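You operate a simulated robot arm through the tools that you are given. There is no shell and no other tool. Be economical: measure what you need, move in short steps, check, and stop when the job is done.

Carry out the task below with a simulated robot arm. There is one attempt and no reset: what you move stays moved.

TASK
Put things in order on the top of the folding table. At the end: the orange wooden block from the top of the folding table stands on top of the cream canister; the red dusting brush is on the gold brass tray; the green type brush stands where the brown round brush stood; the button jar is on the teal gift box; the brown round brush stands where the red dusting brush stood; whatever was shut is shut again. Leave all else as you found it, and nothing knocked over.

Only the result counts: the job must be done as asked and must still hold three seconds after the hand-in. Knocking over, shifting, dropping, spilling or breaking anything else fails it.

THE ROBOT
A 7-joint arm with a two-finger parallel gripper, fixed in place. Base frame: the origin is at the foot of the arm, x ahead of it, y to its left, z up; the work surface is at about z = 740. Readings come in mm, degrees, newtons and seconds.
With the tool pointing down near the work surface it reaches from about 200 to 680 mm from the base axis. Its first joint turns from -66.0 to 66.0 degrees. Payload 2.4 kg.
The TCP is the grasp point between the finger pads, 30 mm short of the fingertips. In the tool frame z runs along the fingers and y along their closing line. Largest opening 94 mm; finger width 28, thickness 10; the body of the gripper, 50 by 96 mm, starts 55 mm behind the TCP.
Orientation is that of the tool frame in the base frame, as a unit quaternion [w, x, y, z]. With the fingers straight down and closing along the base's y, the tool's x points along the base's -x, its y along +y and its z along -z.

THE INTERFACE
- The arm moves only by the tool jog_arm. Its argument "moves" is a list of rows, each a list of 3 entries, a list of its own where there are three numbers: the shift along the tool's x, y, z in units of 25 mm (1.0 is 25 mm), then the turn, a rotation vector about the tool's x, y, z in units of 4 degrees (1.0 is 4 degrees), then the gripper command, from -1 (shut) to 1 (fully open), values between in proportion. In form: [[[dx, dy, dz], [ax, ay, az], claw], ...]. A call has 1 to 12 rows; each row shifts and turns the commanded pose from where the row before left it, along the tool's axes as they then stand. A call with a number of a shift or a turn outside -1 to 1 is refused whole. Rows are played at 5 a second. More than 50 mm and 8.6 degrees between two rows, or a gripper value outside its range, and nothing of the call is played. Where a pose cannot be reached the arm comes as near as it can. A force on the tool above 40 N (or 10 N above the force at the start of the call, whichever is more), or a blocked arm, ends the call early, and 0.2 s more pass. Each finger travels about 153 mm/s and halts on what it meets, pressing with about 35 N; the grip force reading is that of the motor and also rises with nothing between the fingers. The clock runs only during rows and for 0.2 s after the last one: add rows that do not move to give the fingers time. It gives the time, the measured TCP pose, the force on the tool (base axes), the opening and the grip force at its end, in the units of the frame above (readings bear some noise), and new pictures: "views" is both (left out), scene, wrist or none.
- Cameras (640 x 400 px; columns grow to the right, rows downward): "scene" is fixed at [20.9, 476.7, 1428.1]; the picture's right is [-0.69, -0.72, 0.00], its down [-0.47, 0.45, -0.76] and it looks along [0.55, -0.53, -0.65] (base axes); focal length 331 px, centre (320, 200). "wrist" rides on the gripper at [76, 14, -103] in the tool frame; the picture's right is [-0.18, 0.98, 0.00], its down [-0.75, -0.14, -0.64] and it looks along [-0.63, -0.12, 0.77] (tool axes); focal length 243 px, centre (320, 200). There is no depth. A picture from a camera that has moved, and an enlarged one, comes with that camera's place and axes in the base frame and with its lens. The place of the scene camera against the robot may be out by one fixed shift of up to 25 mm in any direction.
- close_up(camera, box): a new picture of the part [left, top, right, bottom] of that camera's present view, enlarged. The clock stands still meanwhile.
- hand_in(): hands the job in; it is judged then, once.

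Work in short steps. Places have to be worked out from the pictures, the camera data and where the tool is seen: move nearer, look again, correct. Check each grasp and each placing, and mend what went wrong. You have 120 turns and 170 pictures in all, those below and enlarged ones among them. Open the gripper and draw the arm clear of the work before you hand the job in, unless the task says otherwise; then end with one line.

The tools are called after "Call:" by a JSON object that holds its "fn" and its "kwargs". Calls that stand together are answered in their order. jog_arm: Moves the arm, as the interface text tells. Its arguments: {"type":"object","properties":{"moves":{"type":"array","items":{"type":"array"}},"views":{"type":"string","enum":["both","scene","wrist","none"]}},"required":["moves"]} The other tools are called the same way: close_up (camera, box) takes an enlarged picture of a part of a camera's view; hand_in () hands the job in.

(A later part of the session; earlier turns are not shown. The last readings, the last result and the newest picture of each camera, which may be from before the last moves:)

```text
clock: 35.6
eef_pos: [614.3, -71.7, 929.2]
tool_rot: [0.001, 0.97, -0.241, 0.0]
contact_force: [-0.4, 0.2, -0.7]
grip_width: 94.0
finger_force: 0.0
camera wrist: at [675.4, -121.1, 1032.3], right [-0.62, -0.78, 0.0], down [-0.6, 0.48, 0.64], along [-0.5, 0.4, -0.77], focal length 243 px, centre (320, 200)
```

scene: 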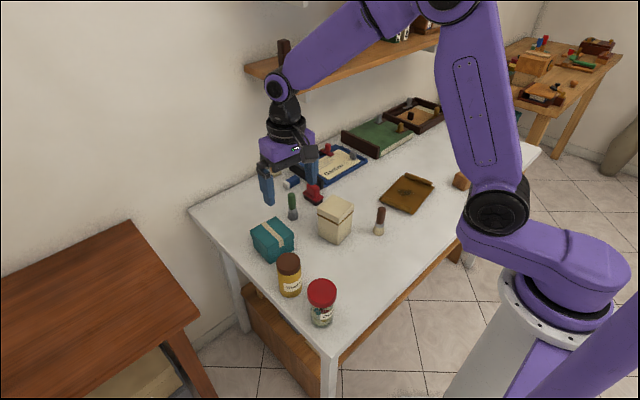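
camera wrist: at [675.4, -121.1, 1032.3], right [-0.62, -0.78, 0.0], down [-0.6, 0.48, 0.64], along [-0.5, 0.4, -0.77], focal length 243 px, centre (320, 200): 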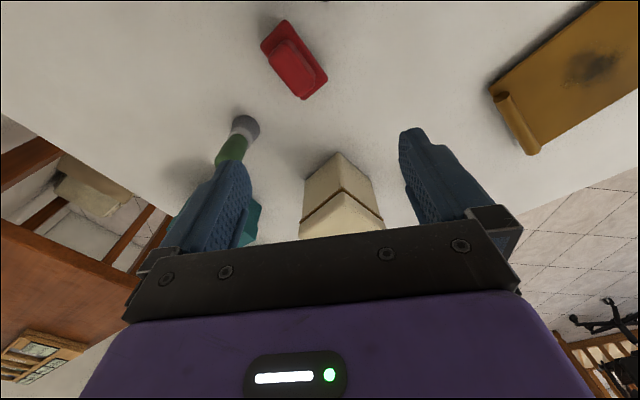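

Call:
{"fn": "close_up", "kwargs": {"camera": "wrist", "box": [280, 140, 400, 240]}}

Call:
{"fn": "close_up", "kwargs": {"camera": "scene", "box": [305, 185, 365, 250]}}

```text
4.00 times, centred on (340, 190) of wrist
camera zoom: at [675.4, -121.1, 1032.3], right [-0.62, -0.78, 0.0], down [-0.6, 0.48, 0.64], along [-0.5, 0.4, -0.77], focal length 970 px, centre (240, 240)
```

zoom: 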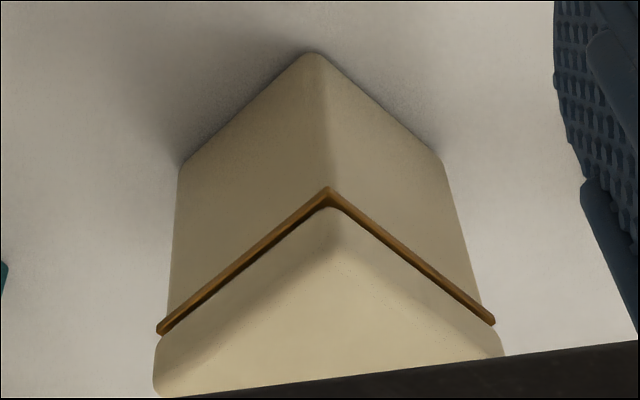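

```text
6.15 times, centred on (335, 218) of scene
camera zoom: at [20.9, 476.7, 1428.1], right [-0.69, -0.72, 0.0], down [-0.47, 0.45, -0.76], along [0.55, -0.53, -0.65], focal length 2035 px, centre (228, 92)
```

zoom: 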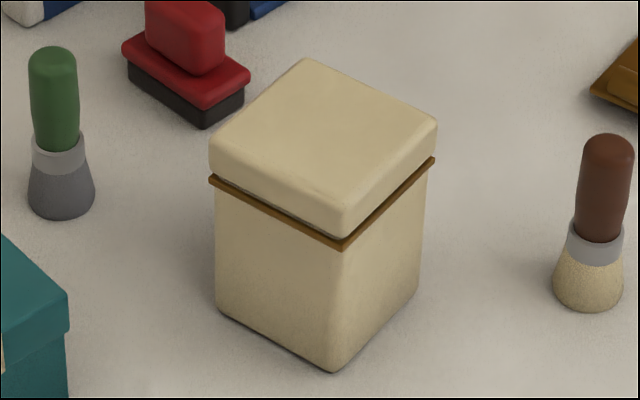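

No hinge anywhere and the lid is one with the body — the canister seems solid. I go to the right side of the table to search the parts not seen closely.

Call:
{"fn": "jog_arm", "kwargs": {"moves": [[[-0.33, 1, -0.43], [0, 0, 0], 1], [[-0.33, 1, -0.43], [0, 0, 0], 1], [[-0.33, 1, -0.43], [0, 0, 0], 1], [[-0.33, 1, -0.43], [0, 0, 0], 1], [[-0.33, 1, -0.43], [0, 0, 0], 1], [[-0.33, 1, -0.43], [0, 0, 0], 1], [[-0.33, 1, -0.43], [0, 0, 0], 1], [[-0.33, 1, -0.43], [0, 0, 0], 1], [[-0.33, 1, -0.43], [0, 0, 0], 1], [[-0.33, 1, -0.43], [0, 0, 0], 1], [[-0.33, 1, -0.43], [0, 0, 0], 1], [[-0.33, 1, -0.43], [0, 0, 0], 1]], "views": "wrist"}}

Call:
{"fn": "jog_arm", "kwargs": {"moves": [[[0, 0, 0], [0, 0, 1], 1], [[0, 0, 0], [0, 0, 1], 1], [[0, 0, 0], [0, 0, 1], 1], [[0, 0, 0], [0, 0, 1], 1], [[0, 0, 0], [0, 0, 1], 1], [[0, 0, 0], [0, 0, 1], 1], [[0, 0, 0], [0, 0, 1], 1], [[0, 0, 0], [0, 0, 1], 1], [[0, 0, 0], [0, 0, 1], 1], [[0, 0, 0], [0, 0, 1], 1], [[0, 0, 0], [0, 0, 1], 1], [[0, 0, 0], [0, 0, 1], 1]], "views": "wrist"}}

Call:
{"fn": "jog_arm", "kwargs": {"moves": [[[0, 0, 0], [0, 0, 1], 1], [[0, 0, 0], [0, 0, 1], 1], [[0, 0, 0], [0, 0, 1], 1], [[0, 0, 0], [0, 0, 1], 1], [[0, 0, 0], [0, 0, 1], 1], [[0, 0, 0], [0, 0, 1], 1], [[0, 0, 0], [0, 0, 1], 1], [[0, 0, 0], [0, 0, 1], 1], [[0, 0, 0], [0, 0, 1], 1], [[0, 0, 0], [0, 0, 1], 1], [[0, 0, 0], [0, 0, 1], 1], [[0, 0, 0], [0, 0, 1], 1]], "views": "none"}}

Call:
{"fn": "jog_arm", "kwargs": {"moves": [[[0, 0, 0], [0, 0, 1], 1], [[0, 0, 0], [0, 0, 1], 1], [[0, 0, 0], [0, 0, 1], 1], [[0, 0, 0], [0, 0, 1], 1], [[0, 0, 0], [0, 0, 1], 1], [[0, 0, 0], [0, 0, 1], 1], [[0, 0, 0], [0, 0, 1], 1], [[0, 0, 0], [0, 0, 1], 1], [[0, 0, 0], [0, 0, 1], 1], [[0, 0, 0], [0, 0, 1], 1], [[0, 0, 0], [0, 0, 1], 1], [[0, 0, 0], [0, 0, 1], 1]], "views": "both"}}

```text
clock: 38.2
eef_pos: [398.4, -256.0, 1058.5]
tool_rot: [0.006, 0.969, -0.246, -0.001]
contact_force: [-0.2, -0.5, 1.1]
grip_width: 94.1
finger_force: 0.0
out of reach, approached as far as the arm can: row 11, 12
camera wrist: at [460.0, -305.0, 1160.4], right [-0.63, -0.77, 0.01], down [-0.59, 0.49, 0.64], along [-0.5, 0.4, -0.77], focal length 243 px, centre (320, 200)
```

wrist: 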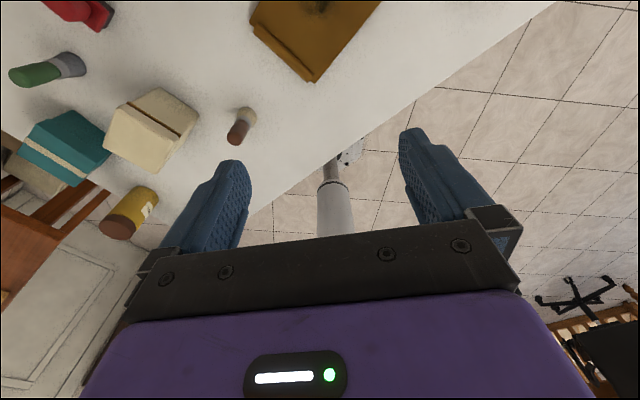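

```text
clock: 40.8
eef_pos: [398.9, -256.0, 1057.2]
tool_rot: [0.0, 0.788, -0.616, 0.0]
contact_force: [-0.4, -0.9, 0.7]
grip_width: 93.9
finger_force: 0.0
camera wrist: at [404.5, -334.2, 1160.1], right [-1.0, -0.06, 0.0], down [-0.04, 0.77, 0.64], along [-0.04, 0.64, -0.77], focal length 243 px, centre (320, 200)
```

wrist: 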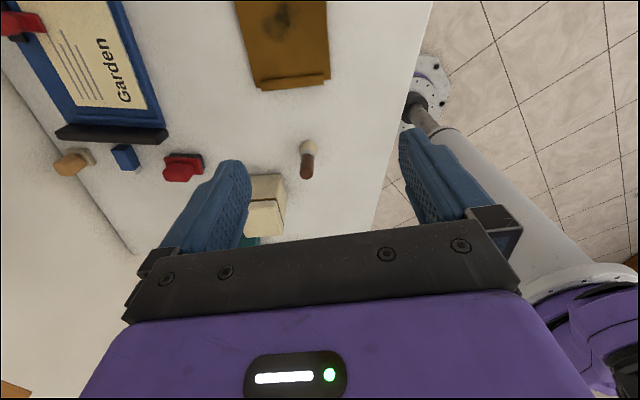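

```text
clock: 43.4
eef_pos: [400.8, -256.7, 1057.0]
tool_rot: [0.001, -0.469, 0.883, 0.0]
contact_force: [-0.1, 0.1, 0.7]
grip_width: 93.8
finger_force: 0.0
```

```text
clock: 46.0
eef_pos: [399.7, -256.3, 1058.8]
tool_rot: [-0.001, -0.069, 0.998, 0.0]
contact_force: [0.5, 1.0, -0.3]
grip_width: 93.8
finger_force: 0.1
camera wrist: at [323.1, -253.1, 1160.6], right [0.05, 1.0, 0.0], down [0.77, -0.04, 0.64], along [0.64, -0.03, -0.77], focal length 243 px, centre (320, 200)
```

scene: 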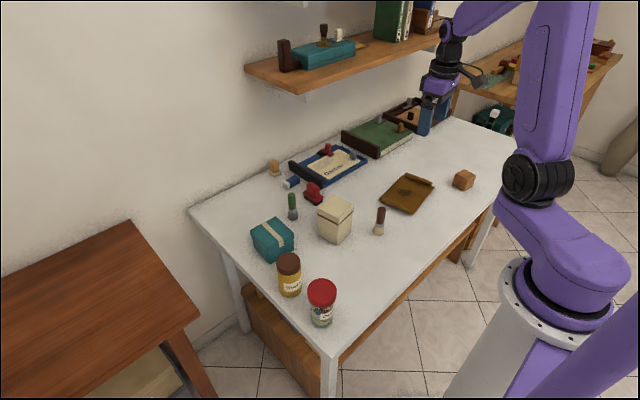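
wrist: 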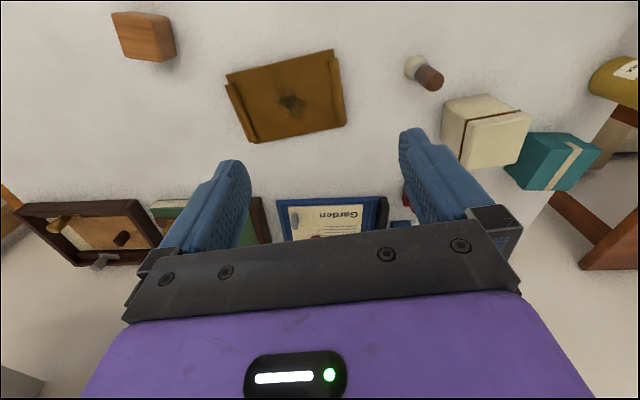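

Every part of the table top has been seen and there's no red brush in the open. I zoom carefully on several remaining candidates for something shut.

Call:
{"fn": "close_up", "kwargs": {"camera": "wrist", "box": [400, 40, 620, 200]}}

Call:
{"fn": "close_up", "kwargs": {"camera": "scene", "box": [330, 90, 450, 165]}}

Call:
{"fn": "close_up", "kwargs": {"camera": "scene", "box": [400, 180, 560, 300]}}

Call:
{"fn": "close_up", "kwargs": {"camera": "scene", "box": [300, 270, 345, 335]}}

```text
2.50 times, centred on (510, 120) of wrist
camera zoom: at [323.1, -253.1, 1160.6], right [0.05, 1.0, 0.0], down [0.77, -0.04, 0.64], along [0.64, -0.03, -0.77], focal length 606 px, centre (-155, 400)
```

zoom: 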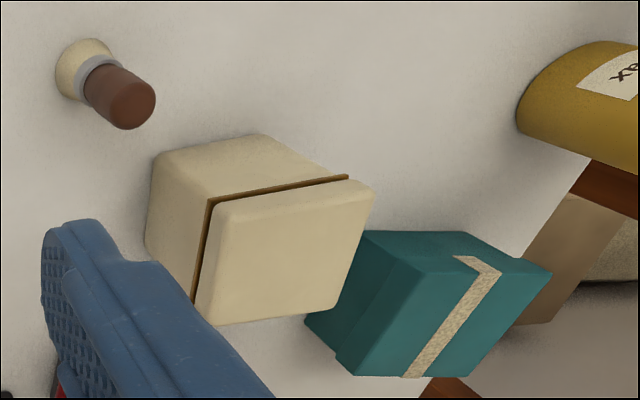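

```text
5.33 times, centred on (390, 128) of scene
camera zoom: at [20.9, 476.7, 1428.1], right [-0.69, -0.72, 0.0], down [-0.47, 0.45, -0.76], along [0.55, -0.53, -0.65], focal length 1764 px, centre (-53, 587)
```

zoom: 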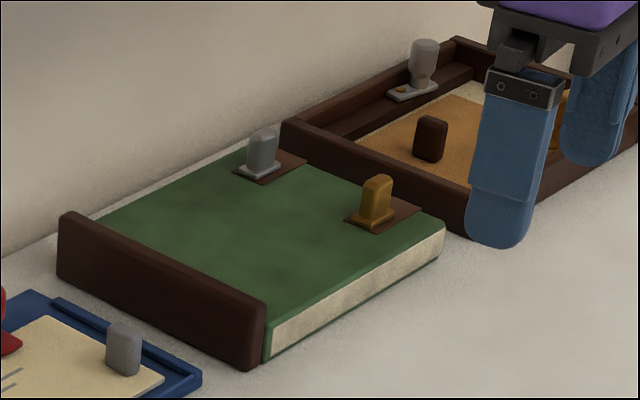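

```text
3.33 times, centred on (480, 240) of scene
camera zoom: at [20.9, 476.7, 1428.1], right [-0.69, -0.72, 0.0], down [-0.47, 0.45, -0.76], along [0.55, -0.53, -0.65], focal length 1102 px, centre (-213, 67)
```

zoom: 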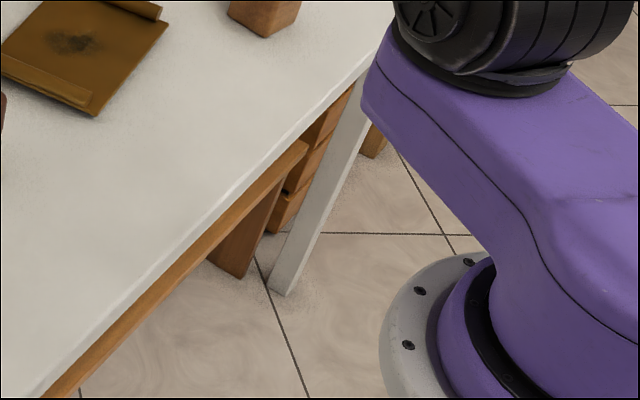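

```text
6.15 times, centred on (322, 302) of scene
camera zoom: at [20.9, 476.7, 1428.1], right [-0.69, -0.72, 0.0], down [-0.47, 0.45, -0.76], along [0.55, -0.53, -0.65], focal length 2035 px, centre (305, -431)
```

zoom: 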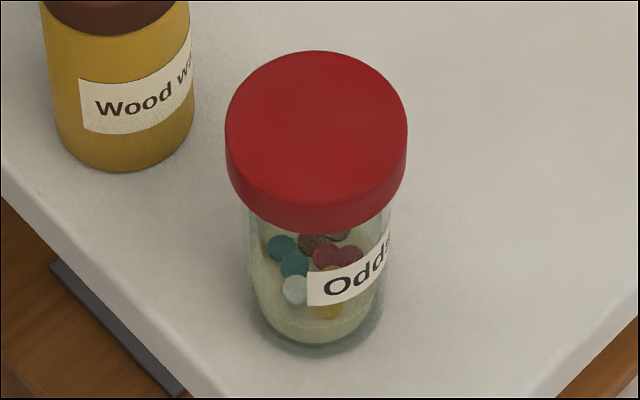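

Brush height is ≈85 mm and the canister body ≈90 mm, so the canister is the probable place. Its lid may be hinged, so I'll grip the front end of the lid and try raising it there. First hover above the front part.

Call:
{"fn": "jog_arm", "kwargs": {"moves": [[[-0.42, 0.916, 0.6], [0, 0, 0], 1], [[-0.42, 0.916, 0.6], [0, 0, 0], 1], [[-0.42, 0.916, 0.6], [0, 0, 0], 1], [[-0.42, 0.916, 0.6], [0, 0, 0], 1], [[-0.42, 0.916, 0.6], [0, 0, 0], 1], [[-0.42, 0.916, 0.6], [0, 0, 0], 1], [[-0.42, 0.916, 0.6], [0, 0, 0], 1], [[-0.42, 0.916, 0.6], [0, 0, 0], 1], [[-0.42, 0.916, 0.6], [0, 0, 0], 1], [[-0.42, 0.916, 0.6], [0, 0, 0], 1], [[0, 0, 0], [0, 0, 0], 1]], "views": "wrist"}}

```text
clock: 48.4
eef_pos: [472.9, -13.7, 907.2]
tool_rot: [0.0, -0.07, 0.998, 0.001]
contact_force: [-0.8, 0.8, 0.0]
grip_width: 94.0
finger_force: 0.0
camera wrist: at [396.0, -10.9, 1010.6], right [0.05, 1.0, 0.0], down [0.77, -0.04, 0.64], along [0.64, -0.03, -0.77], focal length 243 px, centre (320, 200)
```

wrist: 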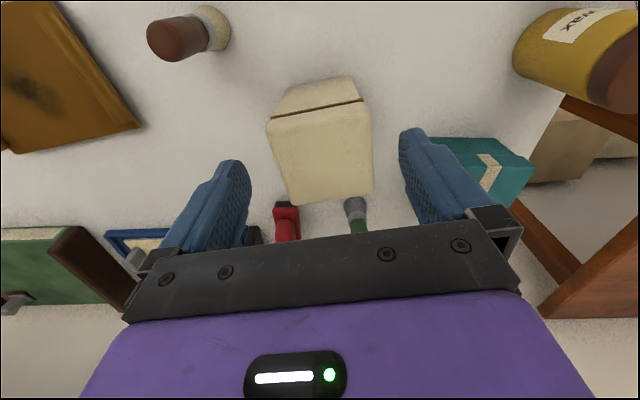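

Aligned. Descend to z≈863 and grip the lid's front end.

Call:
{"fn": "jog_arm", "kwargs": {"moves": [[[0, 0, 0.6], [0, 0, 0], 1], [[0, 0, 0.6], [0, 0, 0], 1], [[0, 0, 0.57], [0, 0, 0], 1], [[0, 0, 0], [0, 0, 0], 0.7], [[0, 0, 0], [0, 0, 0], -1], [[0, 0, 0], [0, 0, 0], -1], [[0, 0, 0], [0, 0, 0], -1]], "views": "none"}}

Call:
{"fn": "jog_arm", "kwargs": {"moves": [[[0, 0, -0.2], [0, 0, 0], -1], [[0, 0, -0.2], [0, 0, 0], -1], [[0, 0, 0], [0, 0, 0], -1]], "views": "wrist"}}

Call:
{"fn": "close_up", "kwargs": {"camera": "scene", "box": [280, 150, 400, 250]}}

```text
clock: 50.0
eef_pos: [471.5, -15.2, 863.6]
tool_rot: [0.0, -0.069, 0.998, -0.001]
contact_force: [0.5, 0.8, 0.2]
grip_width: 74.4
finger_force: 34.9
```

```text
clock: 50.8
eef_pos: [471.8, -14.3, 874.6]
tool_rot: [-0.001, -0.069, 0.998, 0.0]
contact_force: [0.0, -0.2, -1.9]
grip_width: 74.3
finger_force: 35.1
camera wrist: at [394.3, -12.0, 976.2], right [0.05, 1.0, 0.0], down [0.77, -0.03, 0.64], along [0.64, -0.03, -0.77], focal length 243 px, centre (320, 200)
```

wrist: 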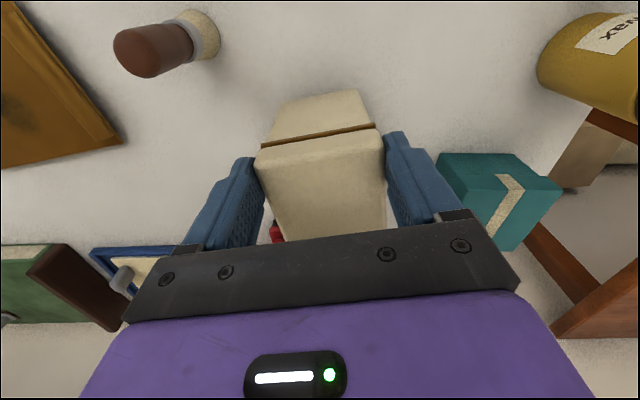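

```text
4.00 times, centred on (340, 200) of scene
camera zoom: at [21.0, 476.7, 1428.1], right [-0.69, -0.72, 0.0], down [-0.47, 0.45, -0.76], along [0.55, -0.53, -0.65], focal length 1323 px, centre (240, 200)
```

zoom: 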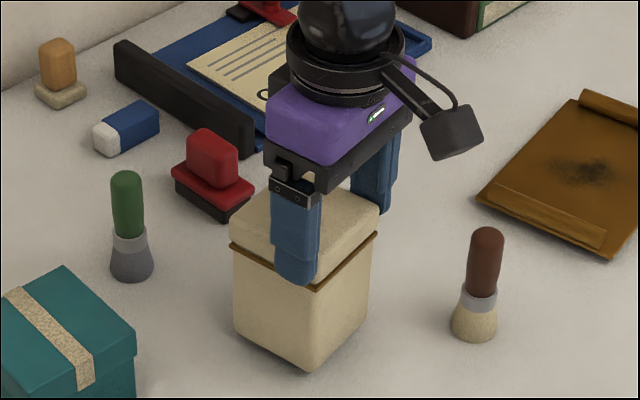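

The canister moves as one rigid piece (≈2 N). While holding it, I lift a bit more to see whether anything stands beneath.

Call:
{"fn": "jog_arm", "kwargs": {"moves": [[[0, 0, -0.5], [0, 0, 0], -1], [[0, 0, -0.5], [0, 0, 0], -1], [[0, 0, 0], [0, 0, 0], -1]], "views": "none"}}

Call:
{"fn": "close_up", "kwargs": {"camera": "scene", "box": [280, 150, 400, 250]}}

```text
clock: 51.6
eef_pos: [471.3, -15.6, 898.7]
tool_rot: [0.0, -0.07, 0.998, 0.0]
contact_force: [0.5, 0.4, -0.8]
grip_width: 74.6
finger_force: 34.9
```

```text
4.00 times, centred on (340, 200) of scene
camera zoom: at [21.0, 476.7, 1428.1], right [-0.69, -0.72, 0.0], down [-0.47, 0.45, -0.76], along [0.55, -0.53, -0.65], focal length 1323 px, centre (240, 200)
```

zoom: 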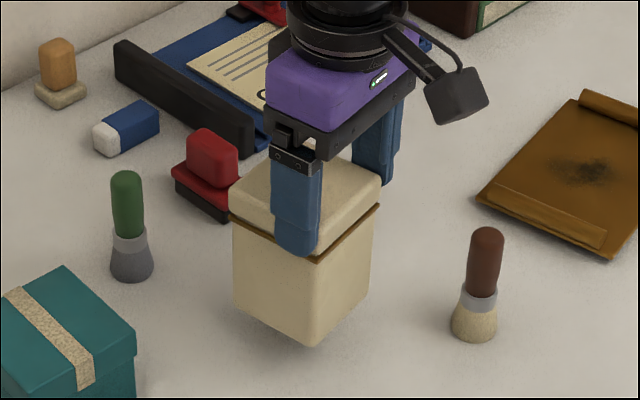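

Nothing beneath it. I lower it back 35 mm onto the same spot.

Call:
{"fn": "jog_arm", "kwargs": {"moves": [[[0, 0, 0.5], [0, 0, 0], -1], [[0, 0, 0.5], [0, 0, 0], -1], [[0, 0, 0.37], [0, 0, 0], -1], [[0, 0, 0], [0, 0, 0], -1]], "views": "none"}}

Call:
{"fn": "jog_arm", "kwargs": {"moves": [[[0, 0, 0.06], [0, 0, 0], -1], [[0, 0, 0], [0, 0, 0], -1]], "views": "none"}}

```text
clock: 52.6
eef_pos: [470.7, -14.6, 863.1]
tool_rot: [0.0, -0.07, 0.998, -0.001]
contact_force: [-1.1, -0.2, -1.4]
grip_width: 74.4
finger_force: 35.1
```

```text
clock: 53.2
eef_pos: [471.6, -14.6, 863.6]
tool_rot: [0.001, -0.069, 0.998, 0.0]
contact_force: [-3.9, -0.3, 10.0]
grip_width: 74.3
finger_force: 34.9
```

Seated again; release and rise. New idea: the red block-handled item by the clipboard may itself be the "red dusting brush" (red handle over a dark bristle block). I inspect it closely.

Call:
{"fn": "jog_arm", "kwargs": {"moves": [[[0, 0, 0], [0, 0, 0], 0.9], [[0, 0, 0], [0, 0, 0], 1], [[0, 0, -0.6], [0, 0, 0], 1], [[0, 0, -1], [0, 0, 0], 1], [[0, 0, -1], [0, 0, 0], 1], [[0, 0, -0.5], [0, 0, 0], 1], [[-0.8, -0.7, 0], [0, 0, 0], 1], [[-0.8, -0.7, 0], [0, 0, 0], 1], [[-0.8, -0.7, 0], [0, 0, 0], 1], [[-0.6, 0, 0], [0, 0, 0], 1]], "views": "wrist"}}

Call:
{"fn": "close_up", "kwargs": {"camera": "wrist", "box": [280, 100, 420, 240]}}

Call:
{"fn": "close_up", "kwargs": {"camera": "scene", "box": [285, 165, 345, 215]}}

```text
clock: 55.4
eef_pos: [553.7, -57.3, 941.2]
tool_rot: [-0.001, -0.07, 0.998, 0.0]
contact_force: [-0.6, -0.4, 1.0]
grip_width: 93.9
finger_force: 0.0
camera wrist: at [477.1, -54.1, 1043.4], right [0.05, 1.0, 0.0], down [0.77, -0.04, 0.64], along [0.64, -0.03, -0.77], focal length 243 px, centre (320, 200)
```

wrist: 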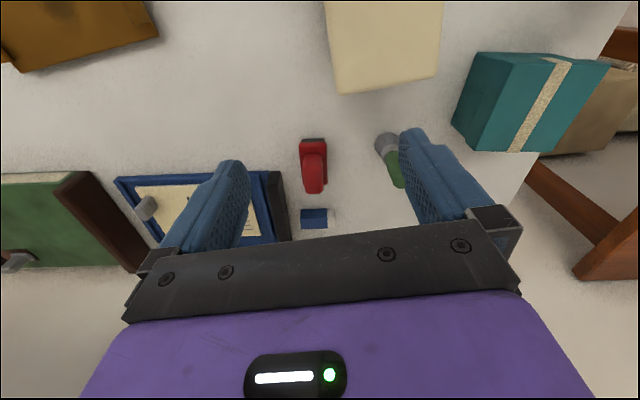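

```text
2.86 times, centred on (350, 170) of wrist
camera zoom: at [477.1, -54.1, 1043.4], right [0.05, 1.0, 0.0], down [0.77, -0.04, 0.64], along [0.64, -0.03, -0.77], focal length 693 px, centre (234, 286)
```

zoom: 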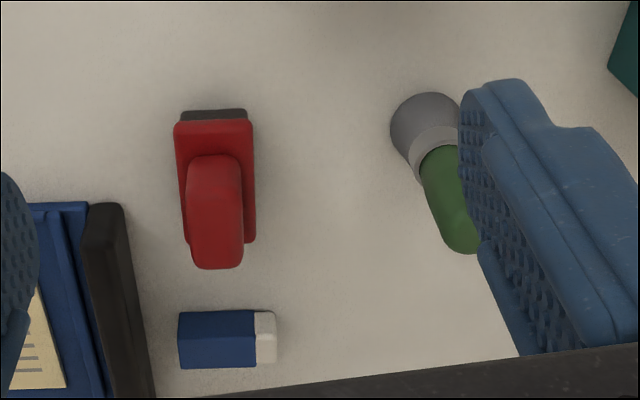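

```text
8.00 times, centred on (315, 190) of scene
camera zoom: at [20.9, 476.7, 1428.1], right [-0.69, -0.72, 0.0], down [-0.47, 0.45, -0.76], along [0.55, -0.53, -0.65], focal length 2646 px, centre (360, 280)
```

zoom: 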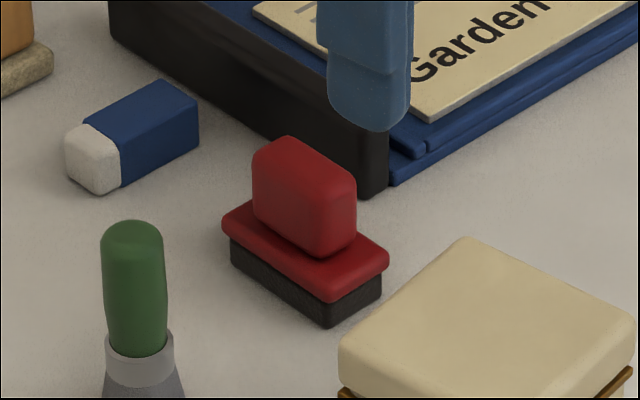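

That's it: a red block handle on a dark bristle block — the red dusting brush, in the open at ≈(650,-70). Nothing needs opening. I hover above it, aligned, with a narrow opening to clear the clipboard bar.

Call:
{"fn": "jog_arm", "kwargs": {"moves": [[[-0.936, -0.26, 0.7], [0, 0, 0], 0.5], [[-0.936, -0.26, 0.7], [0, 0, 0], 0], [[-0.936, -0.26, 0.7], [0, 0, 0], 0], [[-0.936, -0.26, 0.7], [0, 0, 0], 0], [[0, 0, 0], [0, 0, 0.83], 0], [[0, 0, 0], [0, 0, 0.83], 0], [[0, 0, 0], [0, 0, 0.83], 0], [[0, 0, 0], [0, 0, 0], 0]]}}

Call:
{"fn": "close_up", "kwargs": {"camera": "wrist", "box": [240, 100, 400, 240]}}

```text
clock: 57.2
eef_pos: [649.3, -70.7, 870.2]
tool_rot: [0.0, 0.017, 1.0, 0.0]
contact_force: [-0.4, 0.6, -0.2]
grip_width: 47.0
finger_force: 0.0
camera wrist: at [574.8, -53.1, 972.8], right [0.22, 0.98, 0.0], down [0.75, -0.17, 0.64], along [0.63, -0.14, -0.77], focal length 243 px, centre (320, 200)
```

scene: 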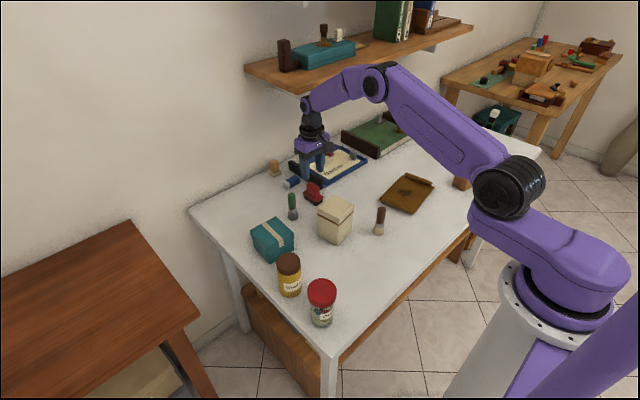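
wrist: 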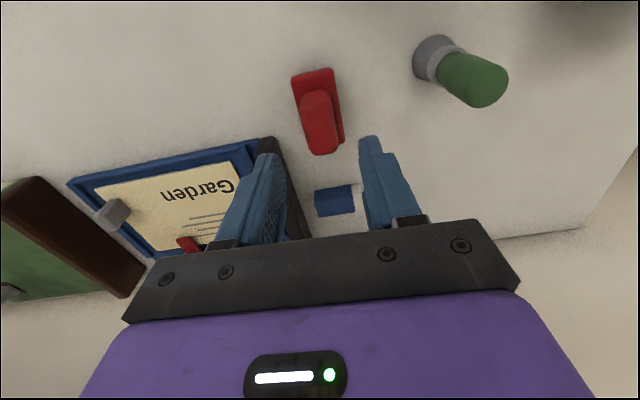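

```text
2.86 times, centred on (320, 170) of wrist
camera zoom: at [574.8, -53.1, 972.8], right [0.22, 0.98, 0.0], down [0.75, -0.17, 0.64], along [0.63, -0.14, -0.77], focal length 693 px, centre (320, 286)
```

zoom: 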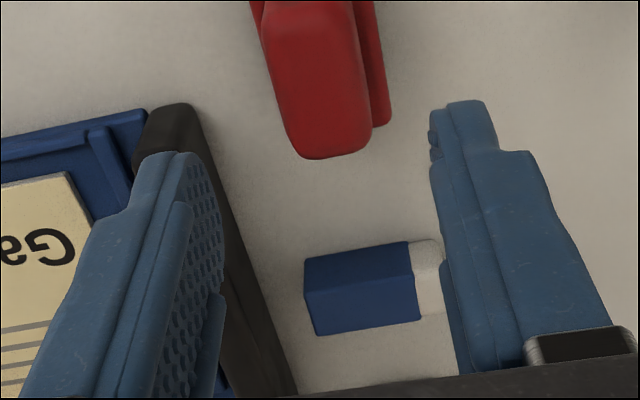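

Handle centre ≈ (650,-68), yaw ≈ -4°. Fine correction and descend to z≈812, then check.

Call:
{"fn": "jog_arm", "kwargs": {"moves": [[[0, 0.1, 0], [0, 0, 0.5], 0], [[0, 0, 0.8], [0, 0, 0], 0], [[0, 0, 0.8], [0, 0, 0], 0], [[0, 0, 0.7], [0, 0, 0], 0], [[0, 0, 0], [0, 0, 0], 0]], "views": "wrist"}}

Call:
{"fn": "close_up", "kwargs": {"camera": "scene", "box": [280, 140, 360, 220]}}

```text
clock: 58.4
eef_pos: [650.4, -67.2, 813.3]
tool_rot: [0.0, 0.035, 0.999, -0.001]
contact_force: [0.5, -0.3, -0.5]
grip_width: 47.1
finger_force: 0.0
camera wrist: at [576.7, -47.5, 916.0], right [0.25, 0.97, 0.0], down [0.74, -0.19, 0.64], along [0.62, -0.16, -0.77], focal length 243 px, centre (320, 200)
```

wrist: 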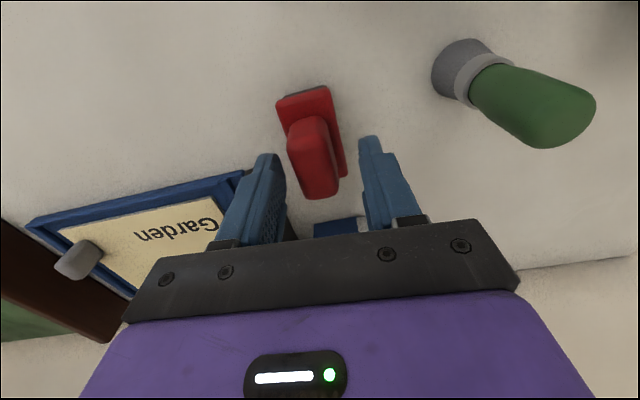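

```text
5.00 times, centred on (320, 180) of scene
camera zoom: at [20.9, 476.7, 1428.1], right [-0.69, -0.72, 0.0], down [-0.47, 0.45, -0.76], along [0.55, -0.53, -0.65], focal length 1654 px, centre (320, 300)
```

zoom: 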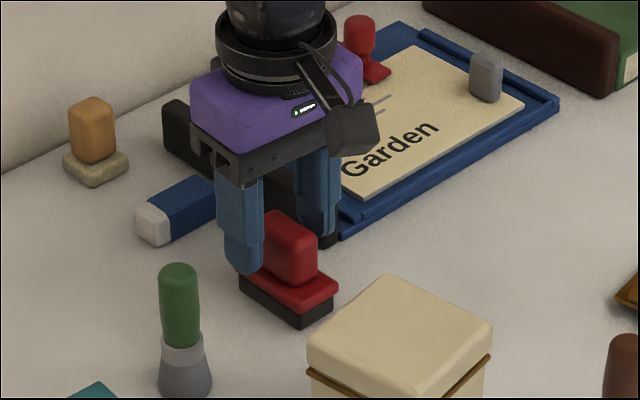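

Handle centre y ≈ -70: shift 2.5 mm and turn back slightly, then descend 15 mm and close gently.

Call:
{"fn": "jog_arm", "kwargs": {"moves": [[[0, -0.11, 0], [0, 0, -0.4], 0], [[0, 0, 0.3], [0, 0, 0], 0], [[0, 0, 0.3], [0, 0, 0], 0], [[0, 0, 0], [0, 0, 0], -0.3], [[0, 0, 0], [0, 0, 0], -1], [[0, 0, 0], [0, 0, 0], -1], [[0, 0, 0], [0, 0, 0], -1]], "views": "wrist"}}

Call:
{"fn": "close_up", "kwargs": {"camera": "scene", "box": [280, 140, 360, 220]}}

```text
clock: 60.0
eef_pos: [651.7, -69.9, 797.1]
tool_rot: [0.0, 0.021, 1.0, 0.0]
contact_force: [1.0, -0.5, 1.3]
grip_width: 27.8
finger_force: 35.4
camera wrist: at [575.8, -53.4, 900.0], right [0.22, 0.97, 0.0], down [0.75, -0.17, 0.64], along [0.63, -0.14, -0.77], focal length 243 px, centre (320, 200)
```

wrist: 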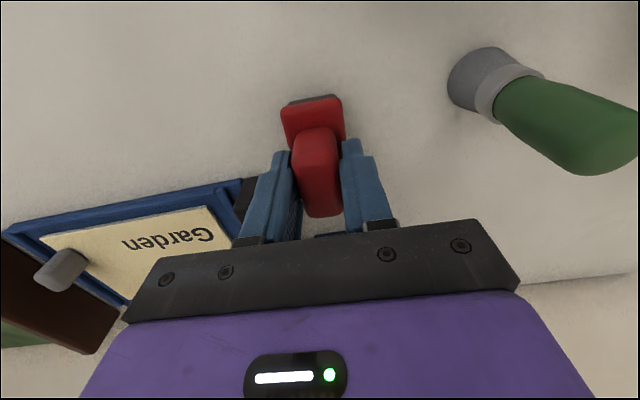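

```text
5.00 times, centred on (320, 180) of scene
camera zoom: at [20.9, 476.7, 1428.1], right [-0.69, -0.72, 0.0], down [-0.47, 0.45, -0.76], along [0.55, -0.53, -0.65], focal length 1654 px, centre (320, 300)
```

zoom: 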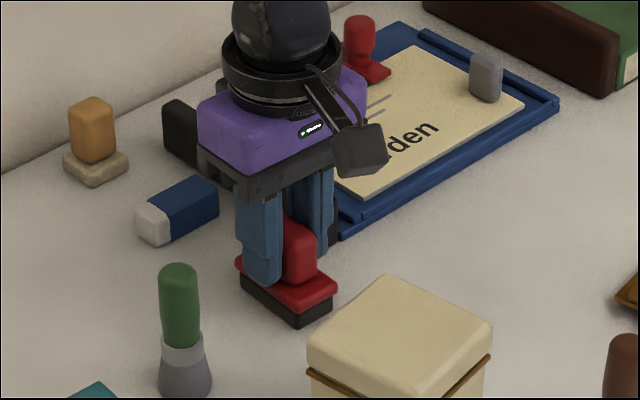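

Gripped the red brush (27.8 mm). Brush base centre ≈ (647,-70) — remembered as the brown brush's target. Lift and carry toward the tray centre ≈ (449,-311).

Call:
{"fn": "jog_arm", "kwargs": {"moves": [[[0, 0, -0.5], [0, 0, 0], -1], [[0, 0, -1], [0, 0, 0], -1], [[0, 0, -1], [0, 0, 0], -1], [[0, 0, -1], [0, 0, 0], -1], [[0, 0, -0.6], [0, 0, 0], -1], [[0, 0, 0], [0, 0, 0], -1]], "views": "wrist"}}

Call:
{"fn": "jog_arm", "kwargs": {"moves": [[[0.751, -0.996, 0], [0, 0, 0], -1], [[0.751, -0.996, 0], [0, 0, 0], -1], [[0.751, -0.996, 0], [0, 0, 0], -1], [[0.751, -0.996, 0], [0, 0, 0], -1], [[0.751, -0.996, 0], [0, 0, 0], -1], [[0.751, -0.996, 0], [0, 0, 0], -1], [[0.751, -0.996, 0], [0, 0, 0], -1], [[0.751, -0.996, 0], [0, 0, 0], -1], [[0.751, -0.996, 0], [0, 0, 0], -1], [[0.751, -0.996, 0], [0, 0, 0], -1], [[0, 0, 0], [0, 0, 0], -1]]}}

```text
clock: 61.4
eef_pos: [633.4, -68.0, 874.0]
tool_rot: [-0.035, 0.021, 0.999, 0.003]
contact_force: [0.4, -0.5, -0.7]
grip_width: 27.6
finger_force: 34.9
camera wrist: at [565.9, -51.6, 980.7], right [0.22, 0.97, -0.01], down [0.79, -0.18, 0.59], along [0.57, -0.14, -0.81], focal length 243 px, centre (320, 200)
```

wrist: 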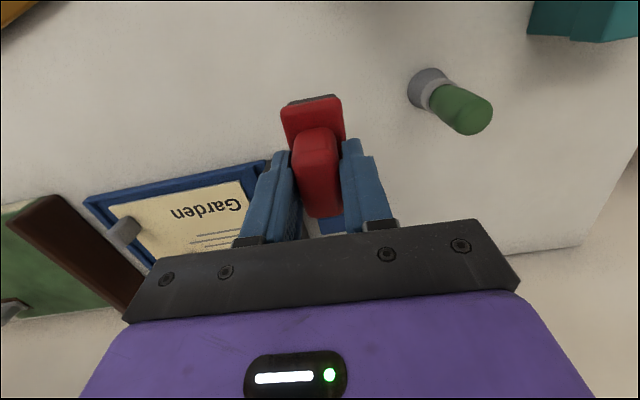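

```text
clock: 63.8
eef_pos: [452.0, -310.7, 901.2]
tool_rot: [0.0, 0.02, 1.0, 0.0]
contact_force: [-0.9, 0.4, -1.1]
grip_width: 27.5
finger_force: 34.6
camera wrist: at [376.6, -294.6, 1003.7], right [0.22, 0.97, 0.0], down [0.75, -0.17, 0.64], along [0.63, -0.14, -0.77], focal length 243 px, centre (320, 200)
```

scene: 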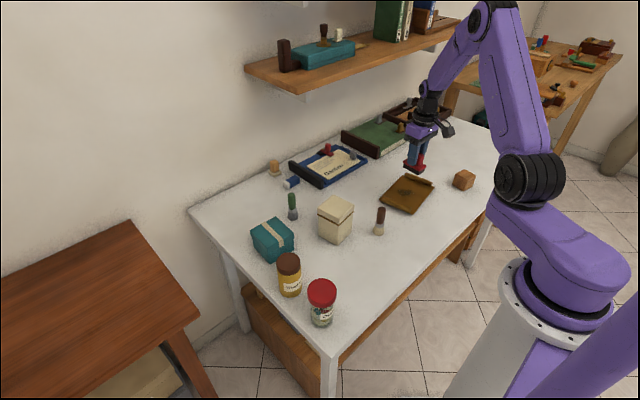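
wrist: 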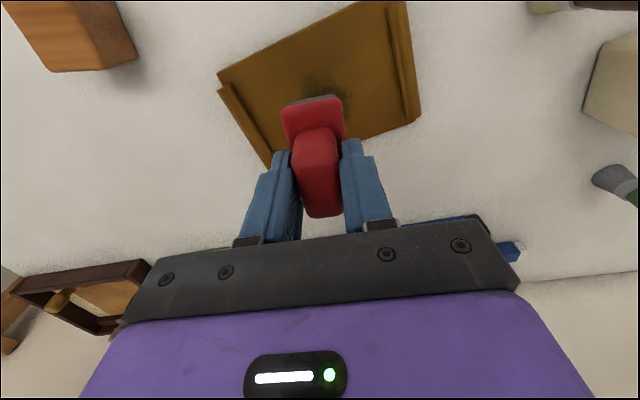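

Tray centre ≈ (448,-308), brush over it. Descend to a few mm above the tray, then touch down gently.

Call:
{"fn": "jog_arm", "kwargs": {"moves": [[[0, 0, 0.9], [0, 0, 0], -1], [[0, 0, 0.9], [0, 0, 0], -1], [[0, 0, 0.9], [0, 0, 0], -1], [[0, 0, 0.8], [0, 0, 0], -1], [[0, 0, 0.2], [0, 0, 0], -1], [[0, 0, 0], [0, 0, 0], -1]], "views": "none"}}

Call:
{"fn": "jog_arm", "kwargs": {"moves": [[[0, 0, 0.08], [0, 0, 0], -1], [[0, 0, 0], [0, 0, 0], -1]], "views": "none"}}

Call:
{"fn": "close_up", "kwargs": {"camera": "scene", "box": [370, 120, 470, 220]}}

```text
clock: 65.2
eef_pos: [450.8, -309.4, 810.6]
tool_rot: [0.001, 0.021, 1.0, 0.0]
contact_force: [-3.8, 2.1, 15.0]
grip_width: 27.8
finger_force: 34.6
```

```text
clock: 65.8
eef_pos: [451.8, -309.9, 807.7]
tool_rot: [0.001, 0.02, 1.0, -0.001]
contact_force: [-3.5, 2.7, 31.2]
grip_width: 27.3
finger_force: 35.8
```

```text
4.00 times, centred on (420, 170) of scene
camera zoom: at [20.4, 477.1, 1428.0], right [-0.69, -0.72, 0.0], down [-0.47, 0.45, -0.76], along [0.55, -0.53, -0.65], focal length 1323 px, centre (-80, 320)
```

zoom: 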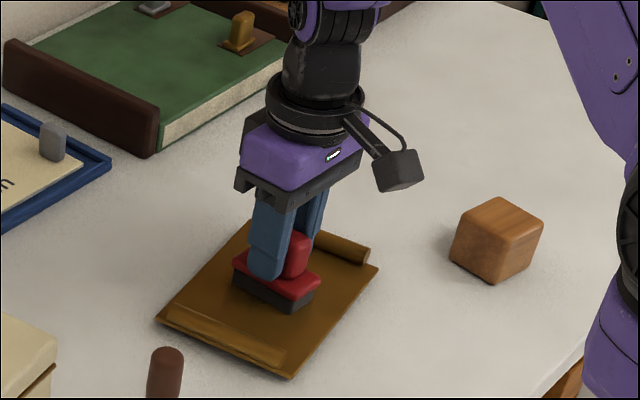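

On the tray. Ease the pressure, release and rise.

Call:
{"fn": "jog_arm", "kwargs": {"moves": [[[0, 0, -0.08], [0, 0, 0], -1], [[0, 0, 0], [0, 0, 0], -0.2], [[0, 0, 0], [0, 0, 0], 0], [[0, 0, -0.8], [0, 0, 0], 0], [[0, 0, -1], [0, 0, 0], 0], [[0, 0, -1], [0, 0, 0], 0], [[0, 0, -1], [0, 0, 0], 0], [[0, 0, -0.5], [0, 0, 0], 0]], "views": "wrist"}}

Call:
{"fn": "close_up", "kwargs": {"camera": "scene", "box": [370, 120, 470, 220]}}

```text
clock: 67.6
eef_pos: [451.5, -310.1, 916.7]
tool_rot: [0.0, 0.021, 1.0, 0.0]
contact_force: [0.0, 0.6, 0.1]
grip_width: 47.0
finger_force: 0.0
camera wrist: at [376.6, -292.8, 1018.9], right [0.22, 0.97, 0.0], down [0.75, -0.17, 0.64], along [0.63, -0.14, -0.77], focal length 243 px, centre (320, 200)
```

wrist: 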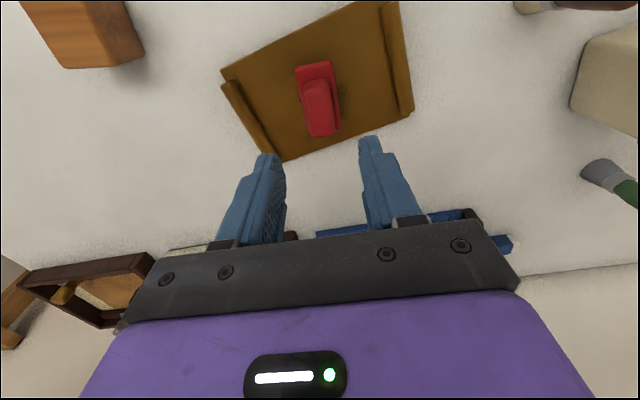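

```text
4.00 times, centred on (420, 170) of scene
camera zoom: at [20.9, 476.7, 1428.1], right [-0.69, -0.72, 0.0], down [-0.47, 0.45, -0.76], along [0.55, -0.53, -0.65], focal length 1323 px, centre (-80, 320)
```

zoom: 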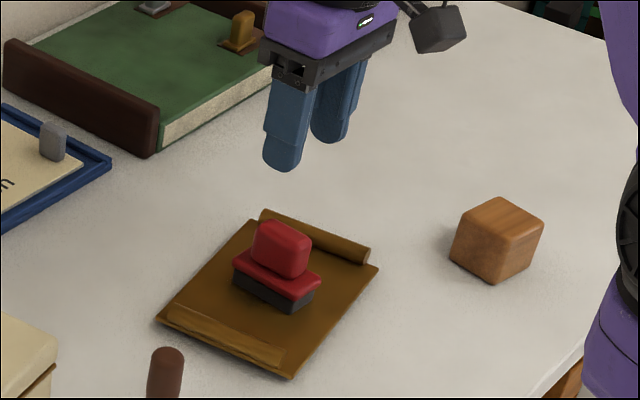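

Red brush stands on the tray. Next: brown brush at ≈(413,-112); hover over it at z≈905.

Call:
{"fn": "jog_arm", "kwargs": {"moves": [[[0.234, 0.983, 0.05], [0, 0, 0], 0.1], [[0.234, 0.983, 0.05], [0, 0, 0], 0.1], [[0.234, 0.983, 0.05], [0, 0, 0], 0.1], [[0.234, 0.983, 0.05], [0, 0, 0], 0.1], [[0.234, 0.983, 0.05], [0, 0, 0], 0.1], [[0.234, 0.983, 0.05], [0, 0, 0], 0.1], [[0.234, 0.983, 0.05], [0, 0, 0], 0.1], [[0.234, 0.983, 0.05], [0, 0, 0], 0.1], [[0, 0, 0], [0, 0, 0], 0.1]], "views": "wrist"}}

```text
clock: 69.6
eef_pos: [414.6, -110.5, 905.4]
tool_rot: [0.0, 0.02, 1.0, 0.0]
contact_force: [0.4, 0.6, -0.9]
grip_width: 51.7
finger_force: 0.1
camera wrist: at [338.6, -94.7, 1007.6], right [0.22, 0.97, 0.0], down [0.75, -0.17, 0.64], along [0.63, -0.14, -0.77], focal length 243 px, centre (320, 200)
```

wrist: 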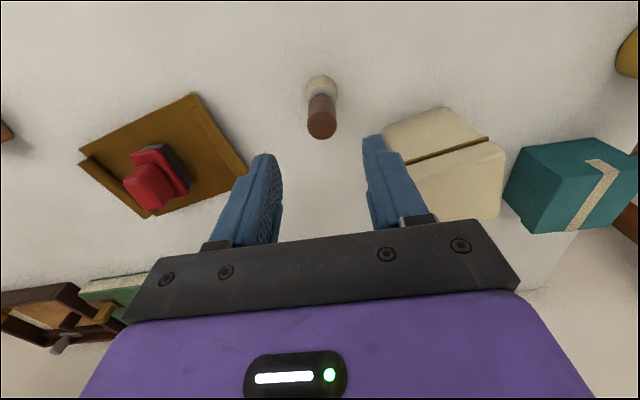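

Aligned over the brown brush. Descend to z≈806 and look before closing.

Call:
{"fn": "jog_arm", "kwargs": {"moves": [[[0, 0, 1], [0, 0, 0], 0.1], [[0, 0, 1], [0, 0, 0], 0.1], [[0, 0, 1], [0, 0, 0], 0.1], [[0, 0, 0.97], [0, 0, 0], 0.1], [[0, 0, 0], [0, 0, 0], 0.1]], "views": "wrist"}}

Call:
{"fn": "close_up", "kwargs": {"camera": "scene", "box": [330, 150, 430, 250]}}

```text
clock: 70.8
eef_pos: [414.1, -112.2, 807.0]
tool_rot: [0.0, 0.021, 1.0, 0.0]
contact_force: [0.6, -0.2, 0.1]
grip_width: 51.9
finger_force: 0.0
camera wrist: at [339.4, -95.5, 908.7], right [0.22, 0.97, 0.0], down [0.75, -0.17, 0.64], along [0.63, -0.14, -0.77], focal length 243 px, centre (320, 200)
```

wrist: 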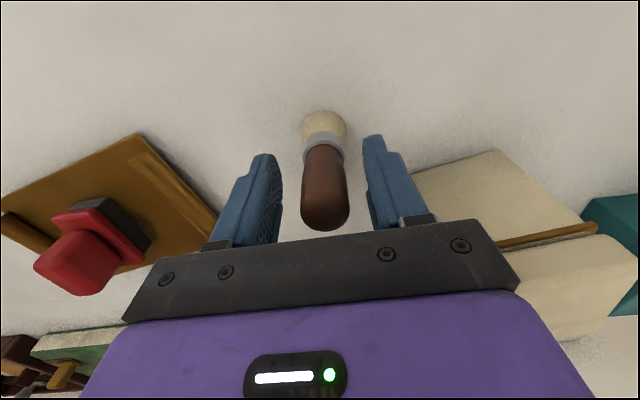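

```text
4.00 times, centred on (380, 200) of scene
camera zoom: at [20.9, 476.7, 1428.1], right [-0.69, -0.72, 0.0], down [-0.47, 0.45, -0.76], along [0.55, -0.53, -0.65], focal length 1323 px, centre (80, 200)
```

zoom: 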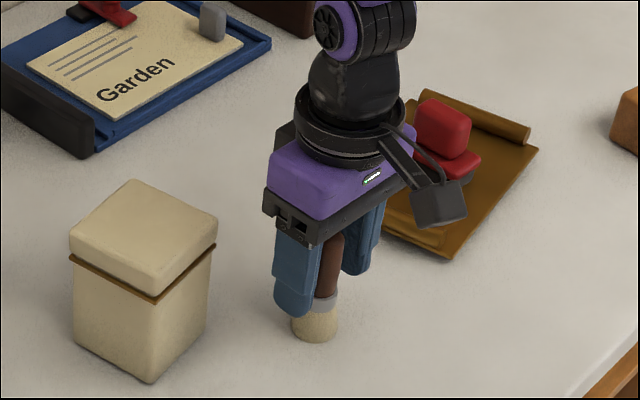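

Good. Nudge +2 mm in y and -2 mm in x, close and lift.

Call:
{"fn": "jog_arm", "kwargs": {"moves": [[[0.08, 0.08, 0], [0, 0, 0], 0.1], [[0, 0, 0], [0, 0, 0], -0.3], [[0, 0, 0], [0, 0, 0], -1], [[0, 0, 0], [0, 0, 0], -1], [[0, 0, 0], [0, 0, 0], -1]], "views": "wrist"}}

Call:
{"fn": "close_up", "kwargs": {"camera": "scene", "box": [330, 150, 430, 250]}}

```text
clock: 72.0
eef_pos: [412.6, -109.7, 806.6]
tool_rot: [0.0, 0.02, 1.0, 0.0]
contact_force: [0.2, 0.2, 0.7]
grip_width: 22.3
finger_force: 35.4
camera wrist: at [336.7, -93.3, 908.9], right [0.22, 0.97, 0.0], down [0.75, -0.17, 0.64], along [0.63, -0.14, -0.77], focal length 243 px, centre (320, 200)
```

wrist: 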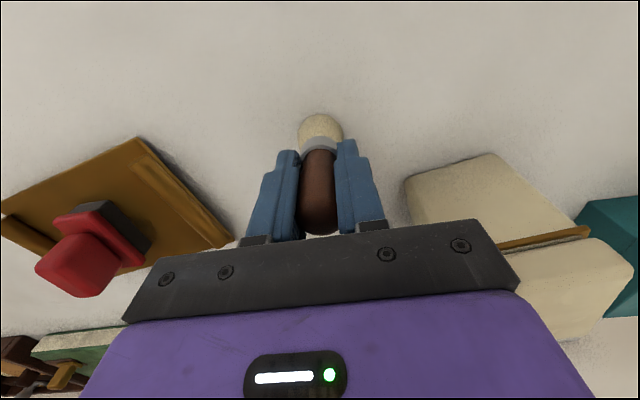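

```text
4.00 times, centred on (380, 200) of scene
camera zoom: at [20.9, 476.7, 1428.1], right [-0.69, -0.72, 0.0], down [-0.47, 0.45, -0.76], along [0.55, -0.53, -0.65], focal length 1323 px, centre (80, 200)
```

zoom: 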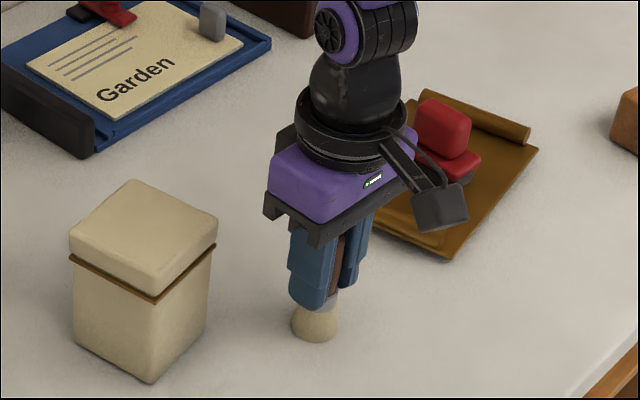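

Brown brush gripped (22.3 mm). Its place ≈ (412,-110) is noted for the green one. Lift 53 mm and carry to (647,-70).

Call:
{"fn": "jog_arm", "kwargs": {"moves": [[[0, 0, -0.5], [0, 0, 0], -1], [[0, 0, -0.8], [0, 0, 0], -1], [[0, 0, -0.8], [0, 0, 0], -1], [[0, 0, 0], [0, 0, 0], -1]], "views": "wrist"}}

Call:
{"fn": "jog_arm", "kwargs": {"moves": [[[-0.93, 0.198, 0], [0, 0, 0], -1], [[-0.93, 0.198, 0], [0, 0, 0], -1], [[-0.93, 0.198, 0], [0, 0, 0], -1], [[-0.93, 0.198, 0], [0, 0, 0], -1], [[-0.93, 0.198, 0], [0, 0, 0], -1], [[-0.93, 0.198, 0], [0, 0, 0], -1], [[-0.93, 0.198, 0], [0, 0, 0], -1], [[-0.93, 0.198, 0], [0, 0, 0], -1], [[-0.93, 0.198, 0], [0, 0, 0], -1], [[-0.93, 0.198, 0], [0, 0, 0], -1], [[0, 0, 0], [0, 0, 0], -1]]}}

```text
clock: 73.0
eef_pos: [409.8, -109.3, 858.4]
tool_rot: [0.0, 0.021, 1.0, 0.001]
contact_force: [-0.7, -0.1, -0.6]
grip_width: 22.4
finger_force: 34.9
camera wrist: at [334.9, -92.7, 960.7], right [0.22, 0.97, 0.0], down [0.75, -0.17, 0.64], along [0.63, -0.14, -0.77], focal length 243 px, centre (320, 200)
```

wrist: 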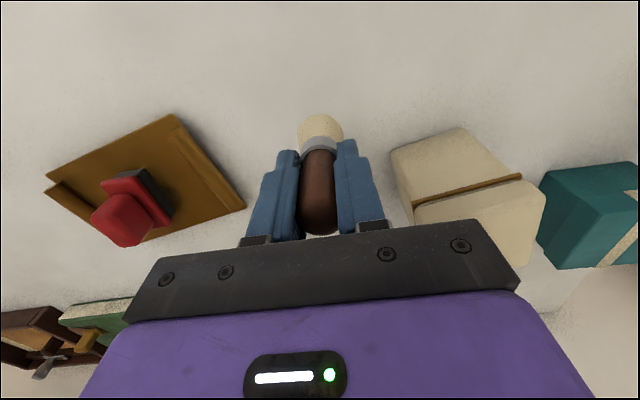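

```text
clock: 75.4
eef_pos: [646.6, -68.7, 857.9]
tool_rot: [0.0, 0.02, 1.0, 0.0]
contact_force: [-0.3, -0.9, -0.8]
grip_width: 21.9
finger_force: 35.1
camera wrist: at [571.1, -52.5, 960.1], right [0.22, 0.97, 0.0], down [0.75, -0.17, 0.64], along [0.63, -0.14, -0.77], focal length 243 px, centre (320, 200)
```

scene: 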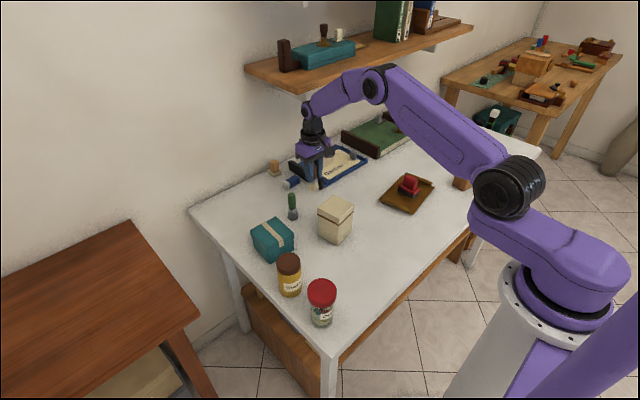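
wrist: 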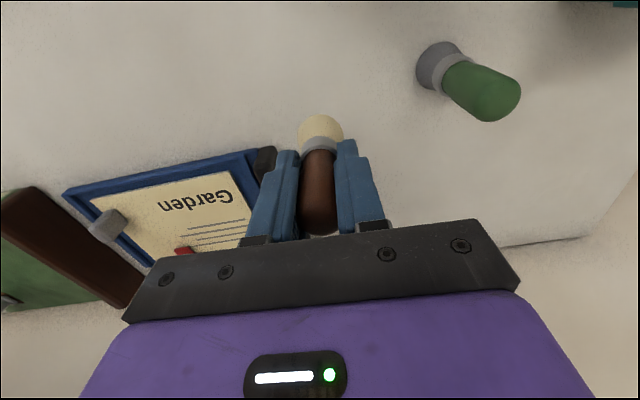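

Over the target. Lower to grasp height and touch down.

Call:
{"fn": "jog_arm", "kwargs": {"moves": [[[0, -0.03, 0.8], [0, 0, 0], -1], [[0, 0, 0.8], [0, 0, 0], -1], [[0, 0, 0.4], [0, 0, 0], -1], [[0, 0, 0.06], [0, 0, 0], -1], [[0, 0, 0], [0, 0, 0], -1]], "views": "none"}}

Call:
{"fn": "close_up", "kwargs": {"camera": "scene", "box": [280, 140, 360, 220]}}

```text
clock: 76.6
eef_pos: [645.8, -70.2, 807.0]
tool_rot: [0.0, 0.021, 1.0, 0.0]
contact_force: [0.1, 1.0, -1.2]
grip_width: 21.9
finger_force: 35.3
```

```text
5.00 times, centred on (320, 180) of scene
camera zoom: at [20.9, 476.7, 1428.1], right [-0.69, -0.72, 0.0], down [-0.47, 0.45, -0.76], along [0.55, -0.53, -0.65], focal length 1654 px, centre (320, 300)
```

zoom: 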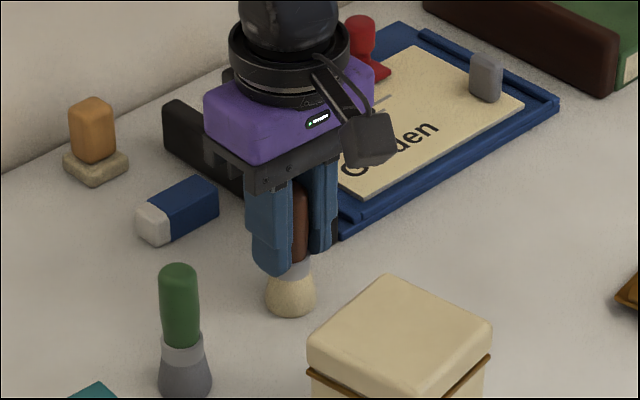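

Matches the former position of the red brush. Touch down in small steps.

Call:
{"fn": "jog_arm", "kwargs": {"moves": [[[0, 0, 0.05], [0, 0, 0], -1], [[0, 0, 0], [0, 0, 0], -1]], "views": "none"}}

```text
clock: 77.2
eef_pos: [644.8, -71.0, 806.7]
tool_rot: [-0.001, 0.021, 1.0, -0.001]
contact_force: [-0.7, -1.0, 3.2]
grip_width: 22.5
finger_force: 35.1
```

Contact. Release, and rise.

Call:
{"fn": "jog_arm", "kwargs": {"moves": [[[0, 0, 0], [0, 0, 0], -0.4], [[0, 0, 0], [0, 0, 0], -0.1], [[0, 0, -0.8], [0, 0, 0], -0.1], [[0, 0, -1], [0, 0, 0], -0.1], [[0, 0, -0.8], [0, 0, 0], -0.1], [[0.8, 0, 0], [0, 0, 0], 0], [[0.8, 0, 0], [0, 0, 0], 0.1]], "views": "wrist"}}

Call:
{"fn": "close_up", "kwargs": {"camera": "scene", "box": [270, 140, 370, 240]}}

```text
clock: 78.8
eef_pos: [603.6, -68.7, 872.4]
tool_rot: [0.0, 0.021, 1.0, 0.0]
contact_force: [-0.9, 0.1, -0.2]
grip_width: 51.9
finger_force: 0.0
camera wrist: at [528.7, -51.8, 974.3], right [0.22, 0.97, 0.0], down [0.75, -0.17, 0.64], along [0.63, -0.14, -0.77], focal length 243 px, centre (320, 200)
```

wrist: 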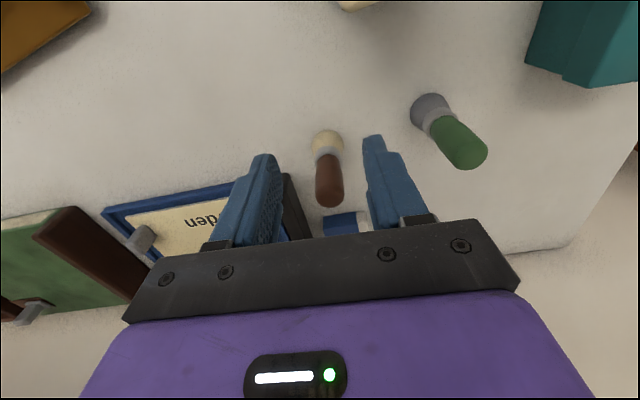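

```text
4.00 times, centred on (320, 190) of scene
camera zoom: at [20.9, 476.7, 1428.1], right [-0.69, -0.72, 0.0], down [-0.47, 0.45, -0.76], along [0.55, -0.53, -0.65], focal length 1323 px, centre (320, 240)
```

zoom: 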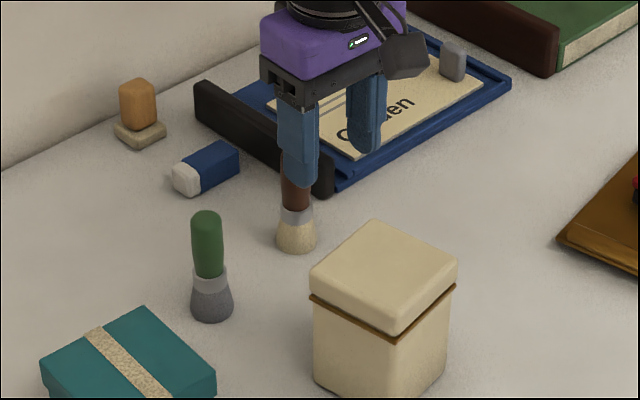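

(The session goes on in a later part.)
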